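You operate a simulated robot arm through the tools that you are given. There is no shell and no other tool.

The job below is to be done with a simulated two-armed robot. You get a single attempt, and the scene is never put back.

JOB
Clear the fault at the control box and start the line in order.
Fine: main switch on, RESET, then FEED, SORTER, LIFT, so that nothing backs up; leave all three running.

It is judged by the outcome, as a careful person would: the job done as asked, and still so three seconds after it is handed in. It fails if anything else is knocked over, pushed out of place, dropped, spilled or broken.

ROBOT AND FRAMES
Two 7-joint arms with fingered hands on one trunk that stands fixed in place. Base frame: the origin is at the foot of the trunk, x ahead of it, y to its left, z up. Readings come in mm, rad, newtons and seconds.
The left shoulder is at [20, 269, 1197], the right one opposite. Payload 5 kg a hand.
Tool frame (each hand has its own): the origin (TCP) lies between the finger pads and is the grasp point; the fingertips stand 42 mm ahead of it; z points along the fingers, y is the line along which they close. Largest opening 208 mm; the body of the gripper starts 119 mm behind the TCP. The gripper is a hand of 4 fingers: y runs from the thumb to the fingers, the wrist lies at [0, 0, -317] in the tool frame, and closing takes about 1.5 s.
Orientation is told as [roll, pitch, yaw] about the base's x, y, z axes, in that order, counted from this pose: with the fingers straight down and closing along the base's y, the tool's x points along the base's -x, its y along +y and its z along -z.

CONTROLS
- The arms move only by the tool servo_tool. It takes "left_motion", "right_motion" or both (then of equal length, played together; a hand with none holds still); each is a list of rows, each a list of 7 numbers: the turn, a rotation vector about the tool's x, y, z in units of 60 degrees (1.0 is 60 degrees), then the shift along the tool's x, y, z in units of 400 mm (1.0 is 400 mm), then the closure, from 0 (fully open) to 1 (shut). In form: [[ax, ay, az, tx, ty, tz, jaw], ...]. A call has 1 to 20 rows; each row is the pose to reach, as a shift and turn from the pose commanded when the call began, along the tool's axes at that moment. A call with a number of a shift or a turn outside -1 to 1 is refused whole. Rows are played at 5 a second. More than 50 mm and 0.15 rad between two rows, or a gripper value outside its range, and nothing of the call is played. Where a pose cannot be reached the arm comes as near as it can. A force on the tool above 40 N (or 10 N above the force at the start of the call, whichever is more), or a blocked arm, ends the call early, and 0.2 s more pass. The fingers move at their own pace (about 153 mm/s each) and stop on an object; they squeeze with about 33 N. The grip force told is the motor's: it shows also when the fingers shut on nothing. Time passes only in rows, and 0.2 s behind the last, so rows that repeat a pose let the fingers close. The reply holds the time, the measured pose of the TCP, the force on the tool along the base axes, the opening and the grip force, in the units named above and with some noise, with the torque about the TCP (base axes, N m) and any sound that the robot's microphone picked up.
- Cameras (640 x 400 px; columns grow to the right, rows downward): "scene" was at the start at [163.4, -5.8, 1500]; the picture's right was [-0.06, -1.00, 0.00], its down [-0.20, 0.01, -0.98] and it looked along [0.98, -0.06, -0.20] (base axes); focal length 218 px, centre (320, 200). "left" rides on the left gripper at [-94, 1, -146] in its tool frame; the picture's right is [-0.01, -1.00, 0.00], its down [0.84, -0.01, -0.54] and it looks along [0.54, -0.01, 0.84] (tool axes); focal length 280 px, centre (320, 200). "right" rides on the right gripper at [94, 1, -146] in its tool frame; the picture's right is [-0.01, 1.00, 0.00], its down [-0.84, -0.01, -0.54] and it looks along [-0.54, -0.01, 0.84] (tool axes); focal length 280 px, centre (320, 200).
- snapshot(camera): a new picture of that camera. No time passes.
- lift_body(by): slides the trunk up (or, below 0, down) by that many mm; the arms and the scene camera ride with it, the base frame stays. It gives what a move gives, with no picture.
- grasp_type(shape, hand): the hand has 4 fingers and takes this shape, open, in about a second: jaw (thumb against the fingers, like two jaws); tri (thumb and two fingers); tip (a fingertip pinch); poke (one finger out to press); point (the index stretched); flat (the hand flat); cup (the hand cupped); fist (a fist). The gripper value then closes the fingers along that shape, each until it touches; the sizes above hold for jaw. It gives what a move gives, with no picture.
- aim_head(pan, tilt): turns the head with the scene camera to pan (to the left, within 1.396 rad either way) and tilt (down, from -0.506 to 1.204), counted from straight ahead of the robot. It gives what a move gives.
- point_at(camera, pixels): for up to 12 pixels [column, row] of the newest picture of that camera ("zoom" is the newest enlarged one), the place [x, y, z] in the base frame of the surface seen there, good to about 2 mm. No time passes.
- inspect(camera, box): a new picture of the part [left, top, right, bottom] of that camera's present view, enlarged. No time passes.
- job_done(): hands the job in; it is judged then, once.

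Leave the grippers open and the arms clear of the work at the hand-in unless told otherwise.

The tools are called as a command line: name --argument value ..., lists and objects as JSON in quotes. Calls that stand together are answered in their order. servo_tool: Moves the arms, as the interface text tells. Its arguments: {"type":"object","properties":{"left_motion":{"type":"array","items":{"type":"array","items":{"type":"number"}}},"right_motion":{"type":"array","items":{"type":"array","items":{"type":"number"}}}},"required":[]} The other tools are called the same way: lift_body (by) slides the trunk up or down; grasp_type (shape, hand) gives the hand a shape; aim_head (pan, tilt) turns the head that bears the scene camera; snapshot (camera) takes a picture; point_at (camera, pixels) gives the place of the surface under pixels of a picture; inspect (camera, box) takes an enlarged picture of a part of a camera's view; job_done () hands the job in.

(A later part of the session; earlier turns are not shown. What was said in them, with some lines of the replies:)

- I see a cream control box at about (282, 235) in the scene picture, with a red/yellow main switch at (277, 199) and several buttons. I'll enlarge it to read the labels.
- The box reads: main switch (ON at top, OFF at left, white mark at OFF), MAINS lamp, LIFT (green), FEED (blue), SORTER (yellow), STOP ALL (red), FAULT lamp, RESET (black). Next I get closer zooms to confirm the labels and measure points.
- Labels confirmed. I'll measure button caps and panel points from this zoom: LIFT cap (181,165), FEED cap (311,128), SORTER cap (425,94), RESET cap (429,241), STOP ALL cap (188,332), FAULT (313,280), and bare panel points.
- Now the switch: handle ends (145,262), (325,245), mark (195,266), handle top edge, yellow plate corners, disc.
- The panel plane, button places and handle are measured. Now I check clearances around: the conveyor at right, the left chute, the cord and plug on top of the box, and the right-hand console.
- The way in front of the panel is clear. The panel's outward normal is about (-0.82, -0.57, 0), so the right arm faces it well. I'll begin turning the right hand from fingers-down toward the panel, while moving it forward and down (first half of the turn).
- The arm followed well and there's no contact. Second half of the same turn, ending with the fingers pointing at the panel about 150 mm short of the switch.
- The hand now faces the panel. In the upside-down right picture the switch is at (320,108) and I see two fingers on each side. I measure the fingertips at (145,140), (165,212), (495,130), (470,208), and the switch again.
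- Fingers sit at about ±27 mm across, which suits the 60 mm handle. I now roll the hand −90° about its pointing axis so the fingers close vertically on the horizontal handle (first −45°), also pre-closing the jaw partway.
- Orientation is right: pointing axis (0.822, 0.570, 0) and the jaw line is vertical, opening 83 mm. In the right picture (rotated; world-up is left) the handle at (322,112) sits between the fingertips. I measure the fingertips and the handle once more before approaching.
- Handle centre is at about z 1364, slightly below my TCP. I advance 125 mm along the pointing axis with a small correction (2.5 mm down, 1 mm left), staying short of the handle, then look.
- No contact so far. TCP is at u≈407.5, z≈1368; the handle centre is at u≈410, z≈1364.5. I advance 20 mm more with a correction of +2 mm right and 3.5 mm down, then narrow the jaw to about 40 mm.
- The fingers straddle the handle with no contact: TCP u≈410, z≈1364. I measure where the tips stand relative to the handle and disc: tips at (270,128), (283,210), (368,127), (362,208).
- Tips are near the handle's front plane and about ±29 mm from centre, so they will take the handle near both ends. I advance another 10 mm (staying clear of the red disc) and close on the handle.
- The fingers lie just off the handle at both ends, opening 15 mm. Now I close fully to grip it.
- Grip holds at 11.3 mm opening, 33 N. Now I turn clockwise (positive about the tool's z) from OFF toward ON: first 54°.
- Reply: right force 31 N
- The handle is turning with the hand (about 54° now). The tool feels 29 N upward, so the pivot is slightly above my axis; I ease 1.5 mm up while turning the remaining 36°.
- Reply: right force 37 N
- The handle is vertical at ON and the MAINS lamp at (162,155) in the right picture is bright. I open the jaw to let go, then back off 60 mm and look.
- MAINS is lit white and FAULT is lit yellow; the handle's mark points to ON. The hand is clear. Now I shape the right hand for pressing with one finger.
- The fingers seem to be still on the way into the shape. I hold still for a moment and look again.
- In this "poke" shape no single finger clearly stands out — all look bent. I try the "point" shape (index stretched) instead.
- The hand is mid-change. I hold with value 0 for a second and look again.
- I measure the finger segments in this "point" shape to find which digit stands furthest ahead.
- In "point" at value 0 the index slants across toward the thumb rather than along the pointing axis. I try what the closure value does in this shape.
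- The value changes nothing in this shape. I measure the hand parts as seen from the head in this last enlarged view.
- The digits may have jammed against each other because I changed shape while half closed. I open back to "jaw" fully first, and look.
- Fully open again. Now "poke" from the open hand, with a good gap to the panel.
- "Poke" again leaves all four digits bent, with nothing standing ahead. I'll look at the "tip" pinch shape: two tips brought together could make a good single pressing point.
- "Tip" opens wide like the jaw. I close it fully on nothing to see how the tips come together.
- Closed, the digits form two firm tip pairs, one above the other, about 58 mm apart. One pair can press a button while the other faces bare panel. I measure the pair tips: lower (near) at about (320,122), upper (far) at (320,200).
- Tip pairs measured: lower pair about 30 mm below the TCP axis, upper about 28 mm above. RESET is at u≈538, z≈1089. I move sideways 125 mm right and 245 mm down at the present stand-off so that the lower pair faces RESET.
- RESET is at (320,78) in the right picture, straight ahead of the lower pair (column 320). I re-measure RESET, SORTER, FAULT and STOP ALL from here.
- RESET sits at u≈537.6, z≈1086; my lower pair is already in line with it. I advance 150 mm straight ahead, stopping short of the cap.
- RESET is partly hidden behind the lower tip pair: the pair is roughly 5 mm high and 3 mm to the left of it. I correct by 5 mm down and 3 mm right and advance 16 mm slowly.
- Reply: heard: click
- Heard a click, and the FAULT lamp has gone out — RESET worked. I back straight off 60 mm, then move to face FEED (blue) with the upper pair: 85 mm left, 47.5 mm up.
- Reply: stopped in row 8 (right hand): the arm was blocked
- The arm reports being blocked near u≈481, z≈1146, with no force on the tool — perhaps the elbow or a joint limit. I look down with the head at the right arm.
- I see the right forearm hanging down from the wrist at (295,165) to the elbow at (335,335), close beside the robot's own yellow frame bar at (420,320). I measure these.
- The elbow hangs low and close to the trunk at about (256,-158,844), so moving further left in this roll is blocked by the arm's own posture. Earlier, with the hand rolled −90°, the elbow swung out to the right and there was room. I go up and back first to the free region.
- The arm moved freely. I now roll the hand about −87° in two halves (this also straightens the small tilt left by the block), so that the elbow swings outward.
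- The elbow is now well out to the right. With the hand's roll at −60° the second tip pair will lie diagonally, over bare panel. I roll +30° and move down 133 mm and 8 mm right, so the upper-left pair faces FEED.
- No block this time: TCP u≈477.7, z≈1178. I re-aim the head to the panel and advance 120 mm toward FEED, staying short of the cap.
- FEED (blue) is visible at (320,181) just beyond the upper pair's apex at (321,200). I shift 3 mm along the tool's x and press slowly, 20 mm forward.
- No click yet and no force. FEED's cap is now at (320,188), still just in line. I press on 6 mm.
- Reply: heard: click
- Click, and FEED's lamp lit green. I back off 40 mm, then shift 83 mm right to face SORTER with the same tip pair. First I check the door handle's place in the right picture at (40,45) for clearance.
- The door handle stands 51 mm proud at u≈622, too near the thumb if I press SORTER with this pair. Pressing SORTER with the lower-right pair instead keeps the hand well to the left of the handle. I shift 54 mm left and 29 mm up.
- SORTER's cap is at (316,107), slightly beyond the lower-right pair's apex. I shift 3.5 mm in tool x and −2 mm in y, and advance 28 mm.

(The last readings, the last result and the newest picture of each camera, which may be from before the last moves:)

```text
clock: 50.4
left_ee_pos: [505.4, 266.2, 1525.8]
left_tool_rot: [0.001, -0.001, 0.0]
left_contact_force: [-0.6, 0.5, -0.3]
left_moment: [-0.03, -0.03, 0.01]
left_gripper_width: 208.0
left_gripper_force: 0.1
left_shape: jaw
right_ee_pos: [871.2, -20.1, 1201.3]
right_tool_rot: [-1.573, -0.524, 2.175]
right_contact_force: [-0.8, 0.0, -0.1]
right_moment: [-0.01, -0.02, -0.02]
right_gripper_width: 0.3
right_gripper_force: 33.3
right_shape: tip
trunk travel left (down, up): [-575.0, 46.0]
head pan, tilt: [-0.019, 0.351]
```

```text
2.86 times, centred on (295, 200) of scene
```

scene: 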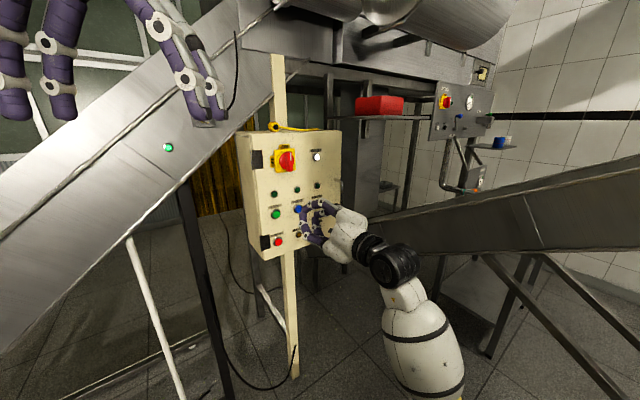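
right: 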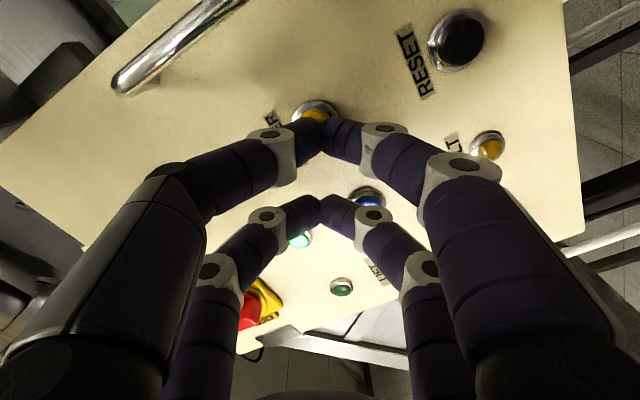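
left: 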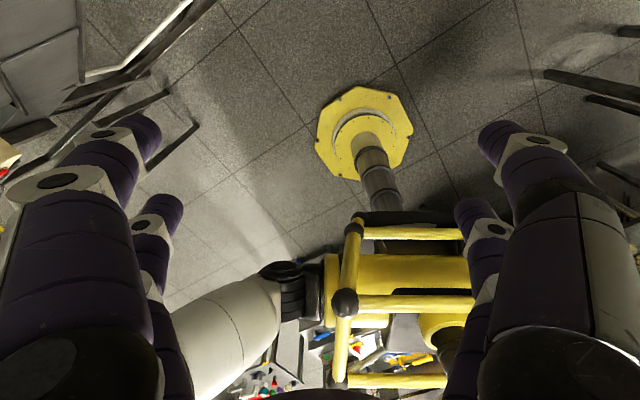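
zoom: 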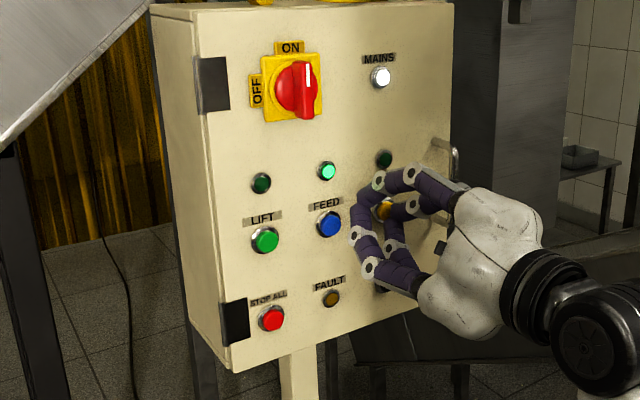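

Still no contact. SORTER's cap is right ahead of the pair. I press on slowly, up to 10 mm.

servo_tool --right_motion '[[0, 0, 0, 0.003, -0.003, 0.006, 1.0], [0, 0, 0, 0.003, -0.003, 0.012, 1.0], [0, 0, 0, 0.003, -0.003, 0.018, 1.0]]'

inspect --camera "scene" --box '[235, 130, 355, 270]'

```text
clock: 51.2
left_ee_pos: [504.3, 266.0, 1526.2]
left_tool_rot: [-0.001, 0.001, -0.001]
left_contact_force: [0.4, 0.0, -0.3]
left_moment: [0.05, 0.0, 0.04]
left_gripper_width: 207.8
left_gripper_force: 0.2
left_shape: jaw
right_ee_pos: [876.1, -18.1, 1202.9]
right_tool_rot: [-1.573, -0.525, 2.177]
right_contact_force: [-1.9, -0.8, 0.0]
right_moment: [-0.05, 0.06, -0.06]
right_gripper_width: 0.0
right_gripper_force: 32.8
right_shape: tip
trunk travel left (down, up): [-575.0, 46.0]
head pan, tilt: [-0.019, 0.351]
heard: click
```

```text
2.86 times, centred on (295, 200) of scene
```

zoom: 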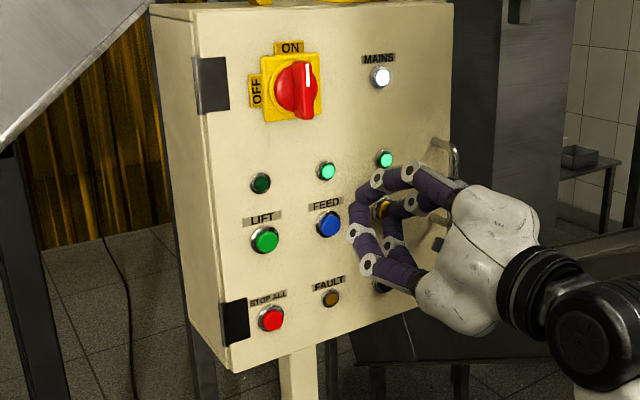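

Click, and SORTER's lamp lit green; FEED stays lit. I back off 45 mm and then move 120 mm left and 29 mm down to face LIFT with the upper-left pair.

servo_tool --right_motion '[[0, 0, 0, 0, 0, -0.05, 1.0], [0, 0, 0, 0, 0, -0.1125, 1.0], [0, 0, 0, -0.037, 0.0355, -0.1125, 1.0], [0, 0, 0, -0.0745, 0.071, -0.1125, 1.0], [0, 0, 0, -0.112, 0.1064, -0.1125, 1.0], [0, 0, 0, -0.149, 0.142, -0.1125, 1.0], [0, 0, 0, -0.186, 0.1773, -0.1125, 1.0], [0, 0, 0, -0.2235, 0.2128, -0.1125, 1.0], [0, 0, 0, -0.2235, 0.2128, -0.1125, 1.0]]'

snapshot --camera "right"

inspect --camera "scene" --box '[235, 130, 355, 270]'

```text
clock: 53.4
left_ee_pos: [505.1, 267.0, 1525.6]
left_tool_rot: [0.001, -0.001, 0.001]
left_contact_force: [-0.1, 0.0, -0.5]
left_moment: [-0.08, 0.0, 0.03]
left_gripper_width: 207.8
left_gripper_force: 0.1
left_shape: jaw
right_ee_pos: [794.5, 9.4, 1142.2]
right_tool_rot: [-1.54, -0.461, 2.154]
right_contact_force: [0.4, 0.7, 0.2]
right_moment: [0.03, 0.01, -0.06]
right_gripper_width: 0.0
right_gripper_force: 32.3
right_shape: tip
right hand out of reach, approached as far as the arm can: row 6, 7, 8, 9
trunk travel left (down, up): [-575.0, 46.0]
head pan, tilt: [-0.019, 0.351]
stopped in row 9 (right hand): the arm was blocked; the commanded pose is now the measured one
```

```text
taken
```

right: 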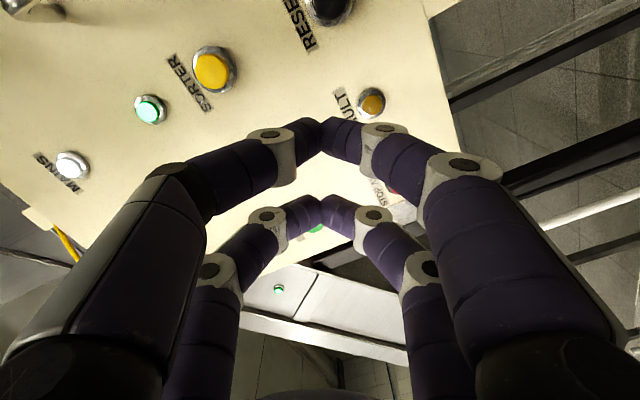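

```text
2.86 times, centred on (295, 200) of scene
```

zoom: 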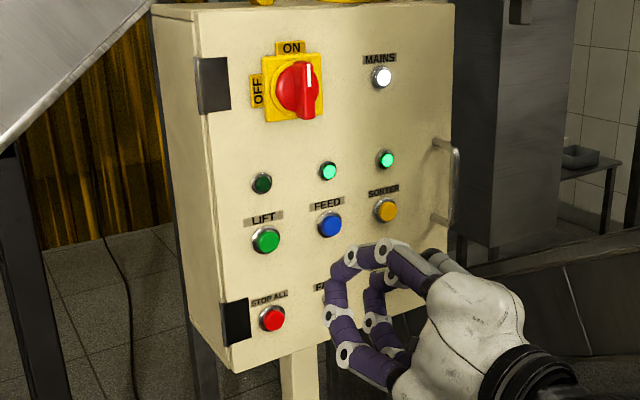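

The reply says the pose is out of reach here: it's a posture limit at this height, not a collision. At the switch's height the arm reached this far left easily, so I'll lower the trunk and keep the arm higher relative to it. First I back away 70 mm and look at what lies beneath the left hand and arm.

servo_tool --right_motion '[[0, 0, 0, 0, 0, -0.04, 1.0], [0, 0, 0, 0, 0, -0.08, 1.0], [0, 0, 0, 0, 0, -0.13, 1.0], [0, 0, 0, 0, 0, -0.175, 1.0]]'

aim_head --pan 0.7 --tilt 0.7

snapshot --camera "scene"

snapshot --camera "left"

```text
clock: 54.4
left_ee_pos: [505.1, 265.7, 1526.1]
left_tool_rot: [0.002, 0.001, -0.003]
left_contact_force: [-0.3, 0.2, -0.2]
left_moment: [0.04, -0.04, 0.0]
left_gripper_width: 207.6
left_gripper_force: 0.0
left_shape: jaw
right_ee_pos: [735.4, -30.0, 1145.4]
right_tool_rot: [-1.542, -0.462, 2.154]
right_contact_force: [0.2, 0.1, -0.2]
right_moment: [-0.03, -0.02, 0.02]
right_gripper_width: 0.0
right_gripper_force: 33.0
right_shape: tip
trunk travel left (down, up): [-575.0, 46.0]
head pan, tilt: [-0.019, 0.351]
```

```text
clock: 55.5
left_ee_pos: [504.3, 266.4, 1526.3]
left_tool_rot: [0.001, 0.0, 0.001]
left_contact_force: [0.4, -0.3, 0.2]
left_moment: [0.0, 0.0, -0.03]
left_gripper_width: 208.0
left_gripper_force: 0.1
left_shape: jaw
right_ee_pos: [736.1, -29.5, 1144.8]
right_tool_rot: [-1.544, -0.461, 2.156]
right_contact_force: [0.0, -1.3, -0.2]
right_moment: [0.01, 0.01, 0.0]
right_gripper_width: 0.0
right_gripper_force: 33.5
right_shape: tip
trunk travel left (down, up): [-575.0, 46.0]
head pan, tilt: [0.7, 0.7]
```

```text
taken
```

scene: 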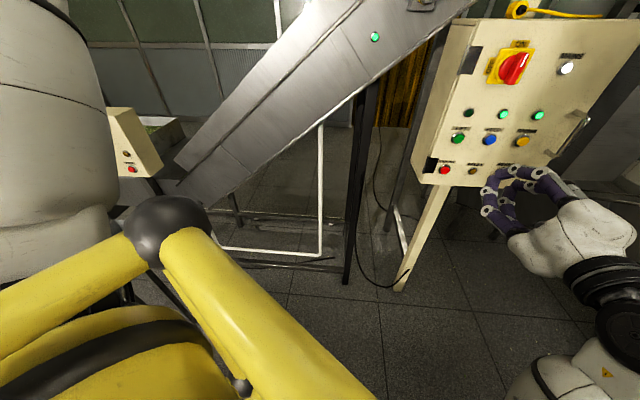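

```text
taken
```

left: 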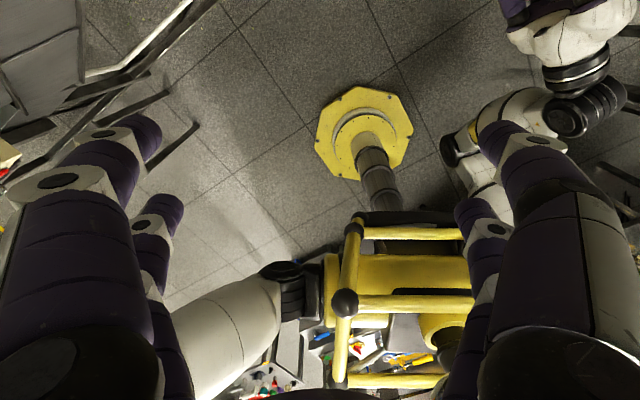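

I measure the left arm's lowest parts and the nearby things: in the left picture the white arm (230,320), black joint (290,285), table items (265,380); in the scene picture the second control box (130,160), chute end (190,170) and post.

point_at --camera "left" --pixels '[[230, 320], [185, 350], [285, 285], [255, 380], [330, 345], [10, 165], [40, 60], [140, 80], [300, 330], [250, 300]]'

point_at --camera "scene" --pixels '[[130, 160], [115, 115], [190, 170], [160, 125], [50, 60], [50, 170], [60, 230], [170, 215], [320, 180], [210, 240], [145, 200], [230, 330]]'

```text
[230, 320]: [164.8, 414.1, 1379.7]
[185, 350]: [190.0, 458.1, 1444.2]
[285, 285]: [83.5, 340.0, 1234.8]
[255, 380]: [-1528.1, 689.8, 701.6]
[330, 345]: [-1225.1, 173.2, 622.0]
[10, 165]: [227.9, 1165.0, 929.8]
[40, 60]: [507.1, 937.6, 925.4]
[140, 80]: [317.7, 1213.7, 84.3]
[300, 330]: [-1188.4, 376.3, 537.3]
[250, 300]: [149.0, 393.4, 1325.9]
```

```text
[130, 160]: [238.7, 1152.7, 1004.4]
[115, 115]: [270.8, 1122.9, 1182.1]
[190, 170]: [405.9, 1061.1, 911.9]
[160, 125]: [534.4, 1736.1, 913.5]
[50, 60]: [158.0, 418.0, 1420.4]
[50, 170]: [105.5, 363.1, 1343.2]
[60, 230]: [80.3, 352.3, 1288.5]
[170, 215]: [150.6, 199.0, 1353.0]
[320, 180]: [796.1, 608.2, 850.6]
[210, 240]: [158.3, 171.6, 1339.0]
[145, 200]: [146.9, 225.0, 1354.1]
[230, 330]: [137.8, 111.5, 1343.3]
```

Everything around the left arm is far away (chute at y>450, second box at y≈1150), so lowering the trunk is safe. First I raise the right hand 210 mm, restore its exact orientation, and move left to LIFT's column at this stand-off.

servo_tool --right_motion '[[0.004, -0.005, 0.015, -0.0334, -0.0671, -0.002, 1.0], [0.008, -0.009, 0.03, -0.0667, -0.1343, -0.004, 1.0], [0.0127, -0.0142, 0.0448, -0.1, -0.2014, -0.006, 1.0], [0.0169, -0.0189, 0.0597, -0.1334, -0.2686, -0.007, 1.0], [0.0169, -0.0189, 0.0597, -0.1668, -0.3357, -0.009, 1.0], [0.0169, -0.0189, 0.0597, -0.2, -0.4029, -0.011, 1.0], [0.0169, -0.0189, 0.0597, -0.2335, -0.47, -0.013, 1.0], [0.0169, -0.0189, 0.0597, -0.29, -0.442, -0.011, 1.0], [0.0169, -0.0189, 0.0597, -0.3448, -0.4145, -0.0085, 1.0], [0.0169, -0.0189, 0.0597, -0.3448, -0.4145, -0.0085, 1.0]]'

aim_head --pan -0.1 --tilt 0.4

snapshot --camera "scene"

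```text
clock: 57.7
left_ee_pos: [504.9, 268.2, 1524.7]
left_tool_rot: [0.0, 0.0, -0.001]
left_contact_force: [0.5, 1.5, 0.6]
left_moment: [-0.12, -0.01, 0.02]
left_gripper_width: 207.8
left_gripper_force: 0.2
left_shape: jaw
right_ee_pos: [708.1, 14.5, 1357.5]
right_tool_rot: [-1.571, -0.523, 2.174]
right_contact_force: [0.3, 0.3, 0.3]
right_moment: [-0.01, -0.03, -0.05]
right_gripper_width: 0.0
right_gripper_force: 33.0
right_shape: tip
trunk travel left (down, up): [-575.0, 46.0]
head pan, tilt: [0.7, 0.7]
```

```text
clock: 58.8
left_ee_pos: [505.0, 266.6, 1525.3]
left_tool_rot: [-0.001, 0.0, 0.0]
left_contact_force: [-0.1, 0.1, -0.5]
left_moment: [0.06, 0.02, 0.01]
left_gripper_width: 207.9
left_gripper_force: 0.2
left_shape: jaw
right_ee_pos: [708.7, 14.0, 1357.6]
right_tool_rot: [-1.572, -0.524, 2.176]
right_contact_force: [-0.1, -0.9, 0.7]
right_moment: [0.02, 0.01, 0.02]
right_gripper_width: 0.0
right_gripper_force: 33.1
right_shape: tip
trunk travel left (down, up): [-575.0, 46.0]
head pan, tilt: [-0.099, 0.4]
```

```text
taken
```

scene: 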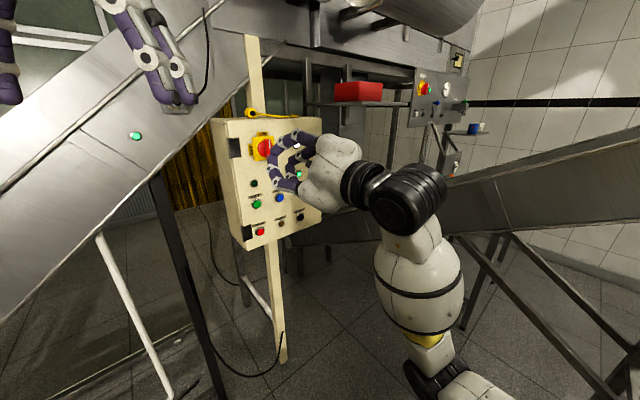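

The arm reached it freely (u≈392, z≈1357). Now I lower the trunk, first by 90 mm, watching forces.

lift_body --by -90

snapshot --camera "scene"

```text
clock: 60.0
left_ee_pos: [504.6, 266.8, 1437.3]
left_tool_rot: [-0.001, 0.001, 0.0]
left_contact_force: [-0.5, 0.2, 0.3]
left_moment: [-0.03, -0.08, 0.0]
left_gripper_width: 207.8
left_gripper_force: 0.1
left_shape: jaw
right_ee_pos: [708.3, 11.6, 1265.6]
right_tool_rot: [-1.572, -0.525, 2.178]
right_contact_force: [0.0, 0.8, 0.0]
right_moment: [0.0, 0.03, -0.02]
right_gripper_width: 0.0
right_gripper_force: 32.9
right_shape: tip
trunk travel left (down, up): [-485.0, 136.0]
head pan, tilt: [-0.099, 0.4]
```

```text
taken
```

scene: 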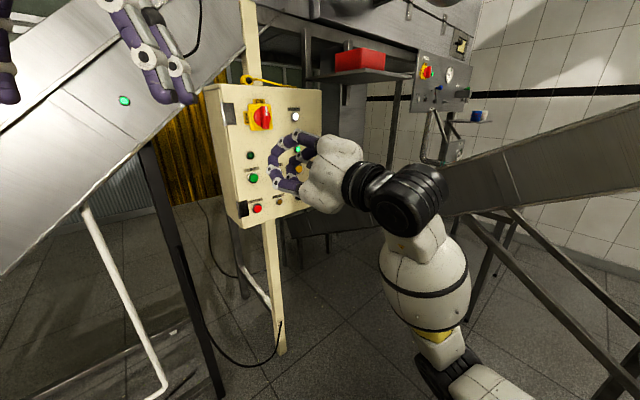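

Fine, no contact. Another 92 mm down.

lift_body --by -92

snapshot --camera "scene"

snapshot --camera "right"

```text
clock: 61.3
left_ee_pos: [504.4, 267.5, 1344.3]
left_tool_rot: [0.001, 0.001, -0.001]
left_contact_force: [-1.0, -0.5, 0.6]
left_moment: [0.02, -0.08, 0.01]
left_gripper_width: 208.1
left_gripper_force: 0.1
left_shape: jaw
right_ee_pos: [709.2, 11.9, 1174.7]
right_tool_rot: [-1.571, -0.522, 2.179]
right_contact_force: [0.0, -0.1, 0.3]
right_moment: [-0.03, 0.03, -0.06]
right_gripper_width: 0.0
right_gripper_force: 32.8
right_shape: tip
trunk travel left (down, up): [-393.0, 228.0]
head pan, tilt: [-0.099, 0.4]
```

```text
taken
```

scene: 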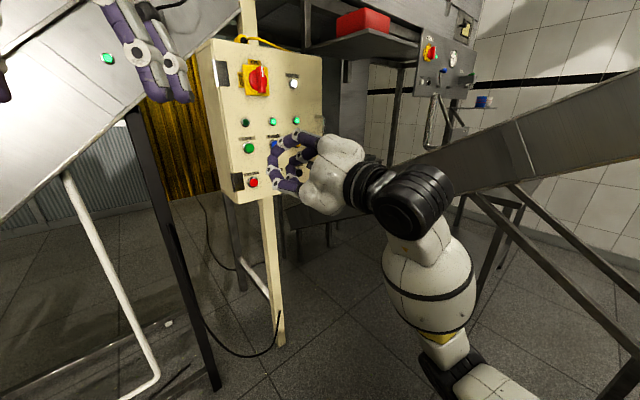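

```text
taken
```

right: 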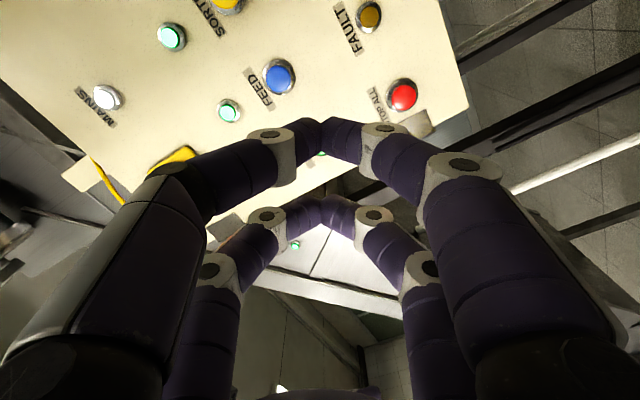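

TCP is at u≈394, z≈1174, exactly where LIFT should be pressed with the upper-left pair. I advance 100 mm, short of the cap.

servo_tool --right_motion '[[0, 0, 0, 0, 0, 0.06, 1.0], [0, 0, 0, 0, 0, 0.12, 1.0], [0, 0, 0, 0, 0, 0.175, 1.0], [0, 0, 0, 0, 0, 0.22, 1.0], [0, 0, 0, 0, 0, 0.25, 1.0]]'

snapshot --camera "right"

inspect --camera "scene" --box '[195, 40, 345, 220]'

```text
clock: 62.5
left_ee_pos: [505.0, 267.6, 1342.6]
left_tool_rot: [-0.001, 0.0, -0.001]
left_contact_force: [-0.3, 0.0, 0.6]
left_moment: [0.0, -0.04, 0.0]
left_gripper_width: 208.0
left_gripper_force: 0.1
left_shape: jaw
right_ee_pos: [791.2, 69.4, 1170.8]
right_tool_rot: [-1.573, -0.522, 2.177]
right_contact_force: [-0.4, -0.1, -0.3]
right_moment: [0.0, 0.02, 0.01]
right_gripper_width: 0.2
right_gripper_force: 32.7
right_shape: tip
trunk travel left (down, up): [-393.0, 228.0]
head pan, tilt: [-0.099, 0.4]
```

```text
taken
```

right: 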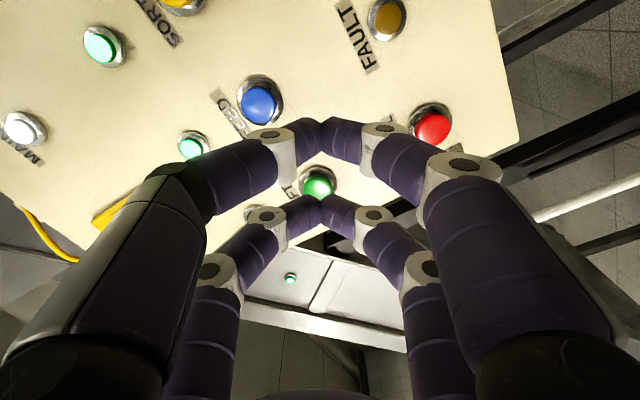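

```text
2.22 times, centred on (270, 130) of scene
```

zoom: 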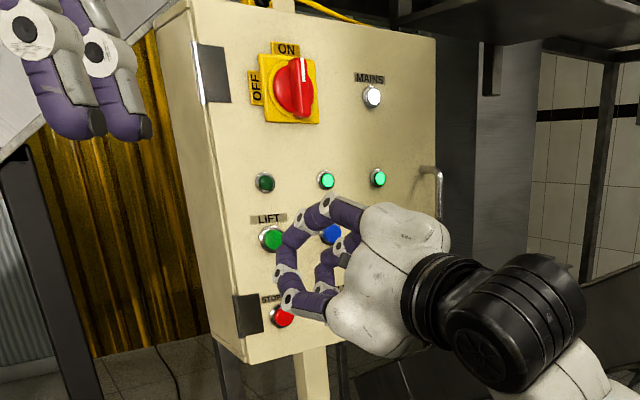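

LIFT's cap is at (318,185), right at the upper-left pair's apex; STOP ALL at (432,128) is well away from all digits. I advance 18 mm, then press slowly 8 mm more.

servo_tool --right_motion '[[0, 0, 0, 0, 0, 0.012, 1.0], [0, 0, 0, 0, 0, 0.024, 1.0], [0, 0, 0, 0, 0, 0.036, 1.0], [0, 0, 0, 0, 0, 0.045, 1.0]]'

snapshot --camera "right"

```text
clock: 63.5
left_ee_pos: [505.1, 265.5, 1343.7]
left_tool_rot: [0.0, -0.001, -0.002]
left_contact_force: [0.2, 0.2, 0.8]
left_moment: [0.03, -0.02, -0.05]
left_gripper_width: 207.7
left_gripper_force: 0.0
left_shape: jaw
right_ee_pos: [806.5, 78.2, 1172.4]
right_tool_rot: [-1.57, -0.522, 2.177]
right_contact_force: [0.0, 0.4, -0.2]
right_moment: [-0.02, 0.02, 0.01]
right_gripper_width: 0.0
right_gripper_force: 33.2
right_shape: tip
trunk travel left (down, up): [-393.0, 228.0]
head pan, tilt: [-0.099, 0.4]
```

```text
taken
```

right: 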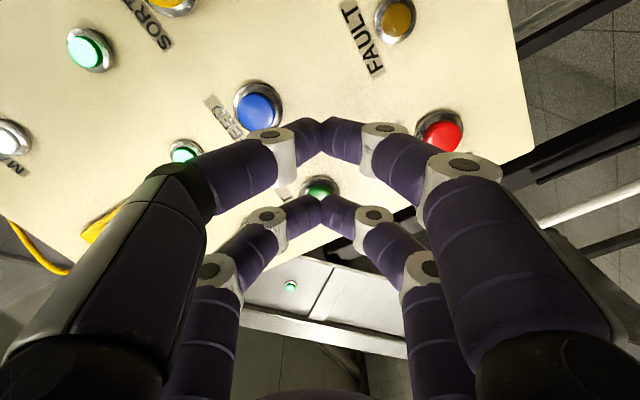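

Aligned and not yet touching. Now the slow press, 8 mm.

servo_tool --right_motion '[[0, 0, 0, 0, 0, 0.006, 1.0], [0, 0, 0, 0, 0, 0.012, 1.0], [0, 0, 0, 0, 0, 0.018, 1.0]]'

inspect --camera "scene" --box '[195, 40, 345, 220]'

```text
clock: 64.3
left_ee_pos: [504.6, 266.1, 1343.2]
left_tool_rot: [0.0, 0.0, 0.001]
left_contact_force: [0.5, -1.2, 0.0]
left_moment: [0.01, 0.02, -0.02]
left_gripper_width: 208.0
left_gripper_force: 0.1
left_shape: jaw
right_ee_pos: [811.3, 81.5, 1174.4]
right_tool_rot: [-1.57, -0.524, 2.178]
right_contact_force: [-2.0, -2.5, -1.3]
right_moment: [-0.03, 0.01, 0.03]
right_gripper_width: 0.0
right_gripper_force: 33.3
right_shape: tip
trunk travel left (down, up): [-393.0, 228.0]
head pan, tilt: [-0.099, 0.4]
heard: click
```

```text
2.22 times, centred on (270, 130) of scene
```

zoom: 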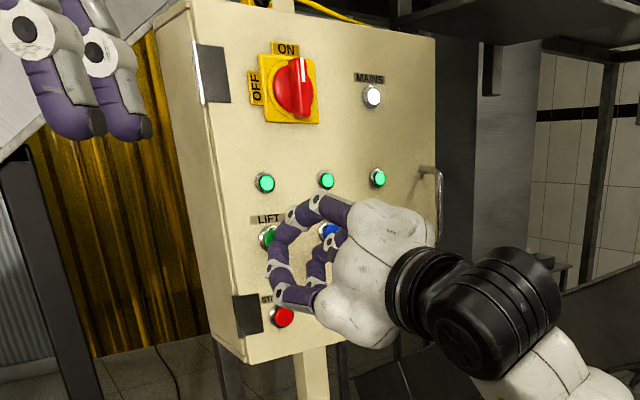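

Click, and all three lamps — LIFT, FEED, SORTER — are lit green. I back straight off 140 mm.

servo_tool --right_motion '[[0, 0, 0, 0, 0, -0.04, 1.0], [0, 0, 0, 0, 0, -0.1, 1.0], [0, 0, 0, 0, 0, -0.16, 1.0], [0, 0, 0, 0, 0, -0.22, 1.0], [0, 0, 0, 0, 0, -0.28, 1.0], [0, 0, 0, 0, 0, -0.35, 1.0], [0, 0, 0, 0, 0, -0.35, 1.0]]'

snapshot --camera "scene"

inspect --camera "scene" --box '[195, 40, 345, 220]'

```text
clock: 65.9
left_ee_pos: [505.9, 266.7, 1343.2]
left_tool_rot: [0.0, 0.001, 0.001]
left_contact_force: [0.8, 0.2, -0.1]
left_moment: [0.03, -0.04, -0.02]
left_gripper_width: 207.9
left_gripper_force: 0.1
left_shape: jaw
right_ee_pos: [697.3, 2.0, 1175.4]
right_tool_rot: [-1.57, -0.523, 2.178]
right_contact_force: [0.7, 0.3, 1.2]
right_moment: [0.02, 0.0, 0.01]
right_gripper_width: 0.2
right_gripper_force: 33.0
right_shape: tip
trunk travel left (down, up): [-393.0, 228.0]
head pan, tilt: [-0.099, 0.4]
```

```text
taken
```

scene: 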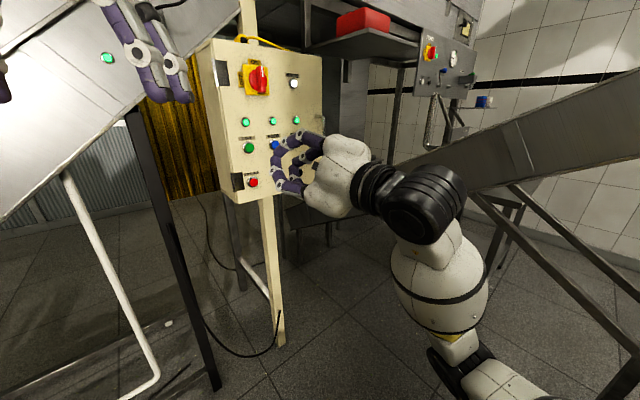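

```text
2.22 times, centred on (270, 130) of scene
```

zoom: 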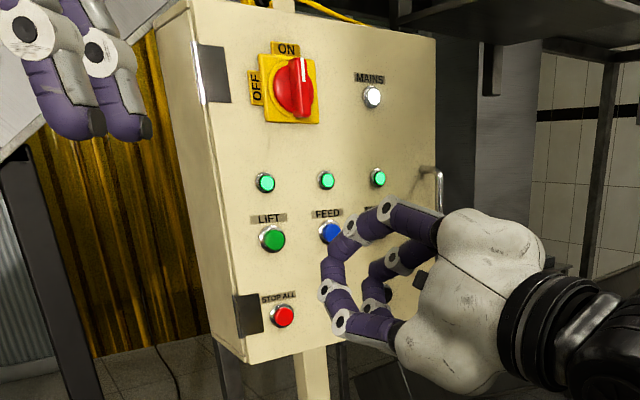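

All three run lamps stay lit and MAINS is on. I open the right hand (back to jaw shape) and move it another 40 mm back and 60 mm to the right, clear of the box.

grasp_type --hand "right" --shape "jaw"

servo_tool --right_motion '[[0, 0, 0, 0.02, -0.01, -0.04, 0], [0, 0, 0, 0.06, -0.035, -0.08, 0], [0, 0, 0, 0.1, -0.055, -0.1, 0], [0, 0, 0, 0.13, -0.075, -0.1, 0], [0, 0, 0, 0.13, -0.075, -0.1, 0], [0, 0, 0, 0.13, -0.075, -0.1, 0], [0, 0, 0, 0.13, -0.075, -0.1, 0], [0, 0, 0, 0.13, -0.075, -0.1, 0], [0, 0, 0, 0.13, -0.075, -0.1, 0], [0, 0, 0, 0.13, -0.075, -0.1, 0]]'

snapshot --camera "scene"

inspect --camera "scene" --box '[195, 40, 345, 220]'

snapshot --camera "right"

```text
clock: 66.8
left_ee_pos: [505.6, 266.5, 1343.1]
left_tool_rot: [-0.001, 0.001, 0.001]
left_contact_force: [0.2, -0.3, 0.1]
left_moment: [0.03, 0.01, 0.02]
left_gripper_width: 207.8
left_gripper_force: 0.1
left_shape: jaw
right_ee_pos: [696.8, 3.9, 1175.2]
right_tool_rot: [-1.57, -0.524, 2.175]
right_contact_force: [0.5, 0.4, -0.6]
right_moment: [0.01, -0.03, 0.03]
right_gripper_width: 207.7
right_gripper_force: 0.0
right_shape: jaw
trunk travel left (down, up): [-393.0, 228.0]
head pan, tilt: [-0.099, 0.4]
```

```text
clock: 69.0
left_ee_pos: [504.4, 265.7, 1344.5]
left_tool_rot: [0.0, 0.001, -0.001]
left_contact_force: [-0.2, 0.3, -1.3]
left_moment: [0.01, -0.01, -0.02]
left_gripper_width: 207.7
left_gripper_force: 0.0
left_shape: jaw
right_ee_pos: [697.2, -68.8, 1174.1]
right_tool_rot: [-1.571, -0.523, 2.176]
right_contact_force: [-0.2, -0.4, 1.0]
right_moment: [0.01, -0.01, -0.01]
right_gripper_width: 208.0
right_gripper_force: 0.0
right_shape: jaw
trunk travel left (down, up): [-393.0, 228.0]
head pan, tilt: [-0.099, 0.4]
```

```text
taken
```

scene: 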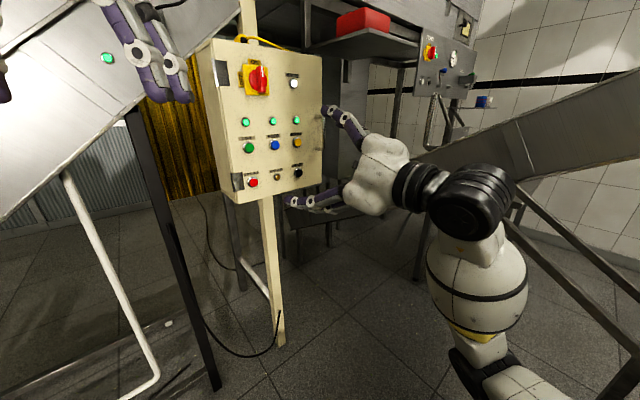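

```text
2.22 times, centred on (270, 130) of scene
```

zoom: 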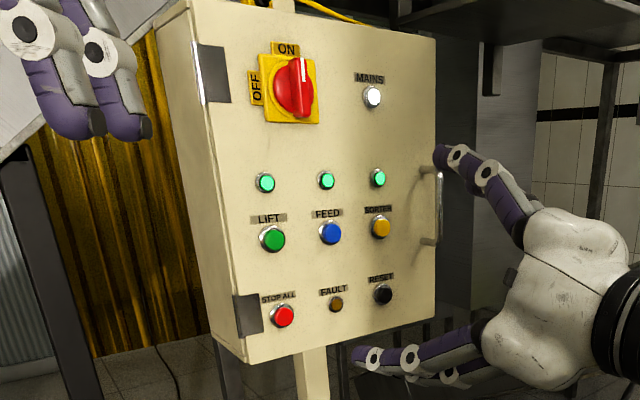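

```text
taken
```

right: 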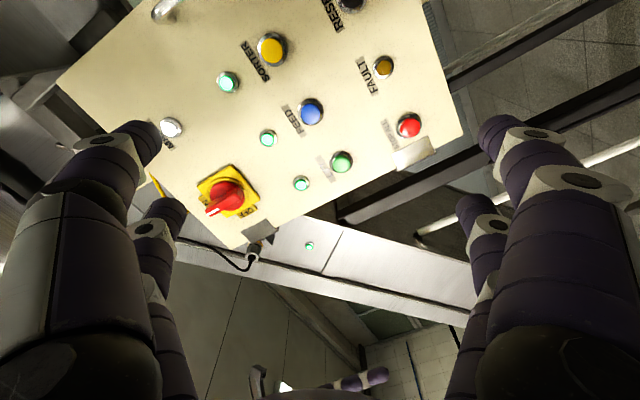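

The job looks finished: the main switch is at ON with MAINS lit white, and FAULT is out. FEED, SORTER and LIFT were started in that order and all three lamps have stayed green for more than four seconds. Nothing appears disturbed. Both hands are open and clear of the box, so I hand the job in.

job_done

```text
The job is handed in.
```

The fault is cleared and the line is running. The main switch is at ON, the FAULT lamp went out after RESET, and FEED, SORTER and LIFT were then started in that order.

At hand-in, MAINS and all three run lamps were lit. LIFT, the last one started, had been on for more than four seconds. I saw nothing knocked over or moved.

- **Arm stops:** The right arm stopped twice at its own reach limit while I was moving between buttons. It touched nothing either time.
- **Trunk height:** I lowered the trunk by 182 mm to reach LIFT and left it there.

Both hands are open and clear of the box.
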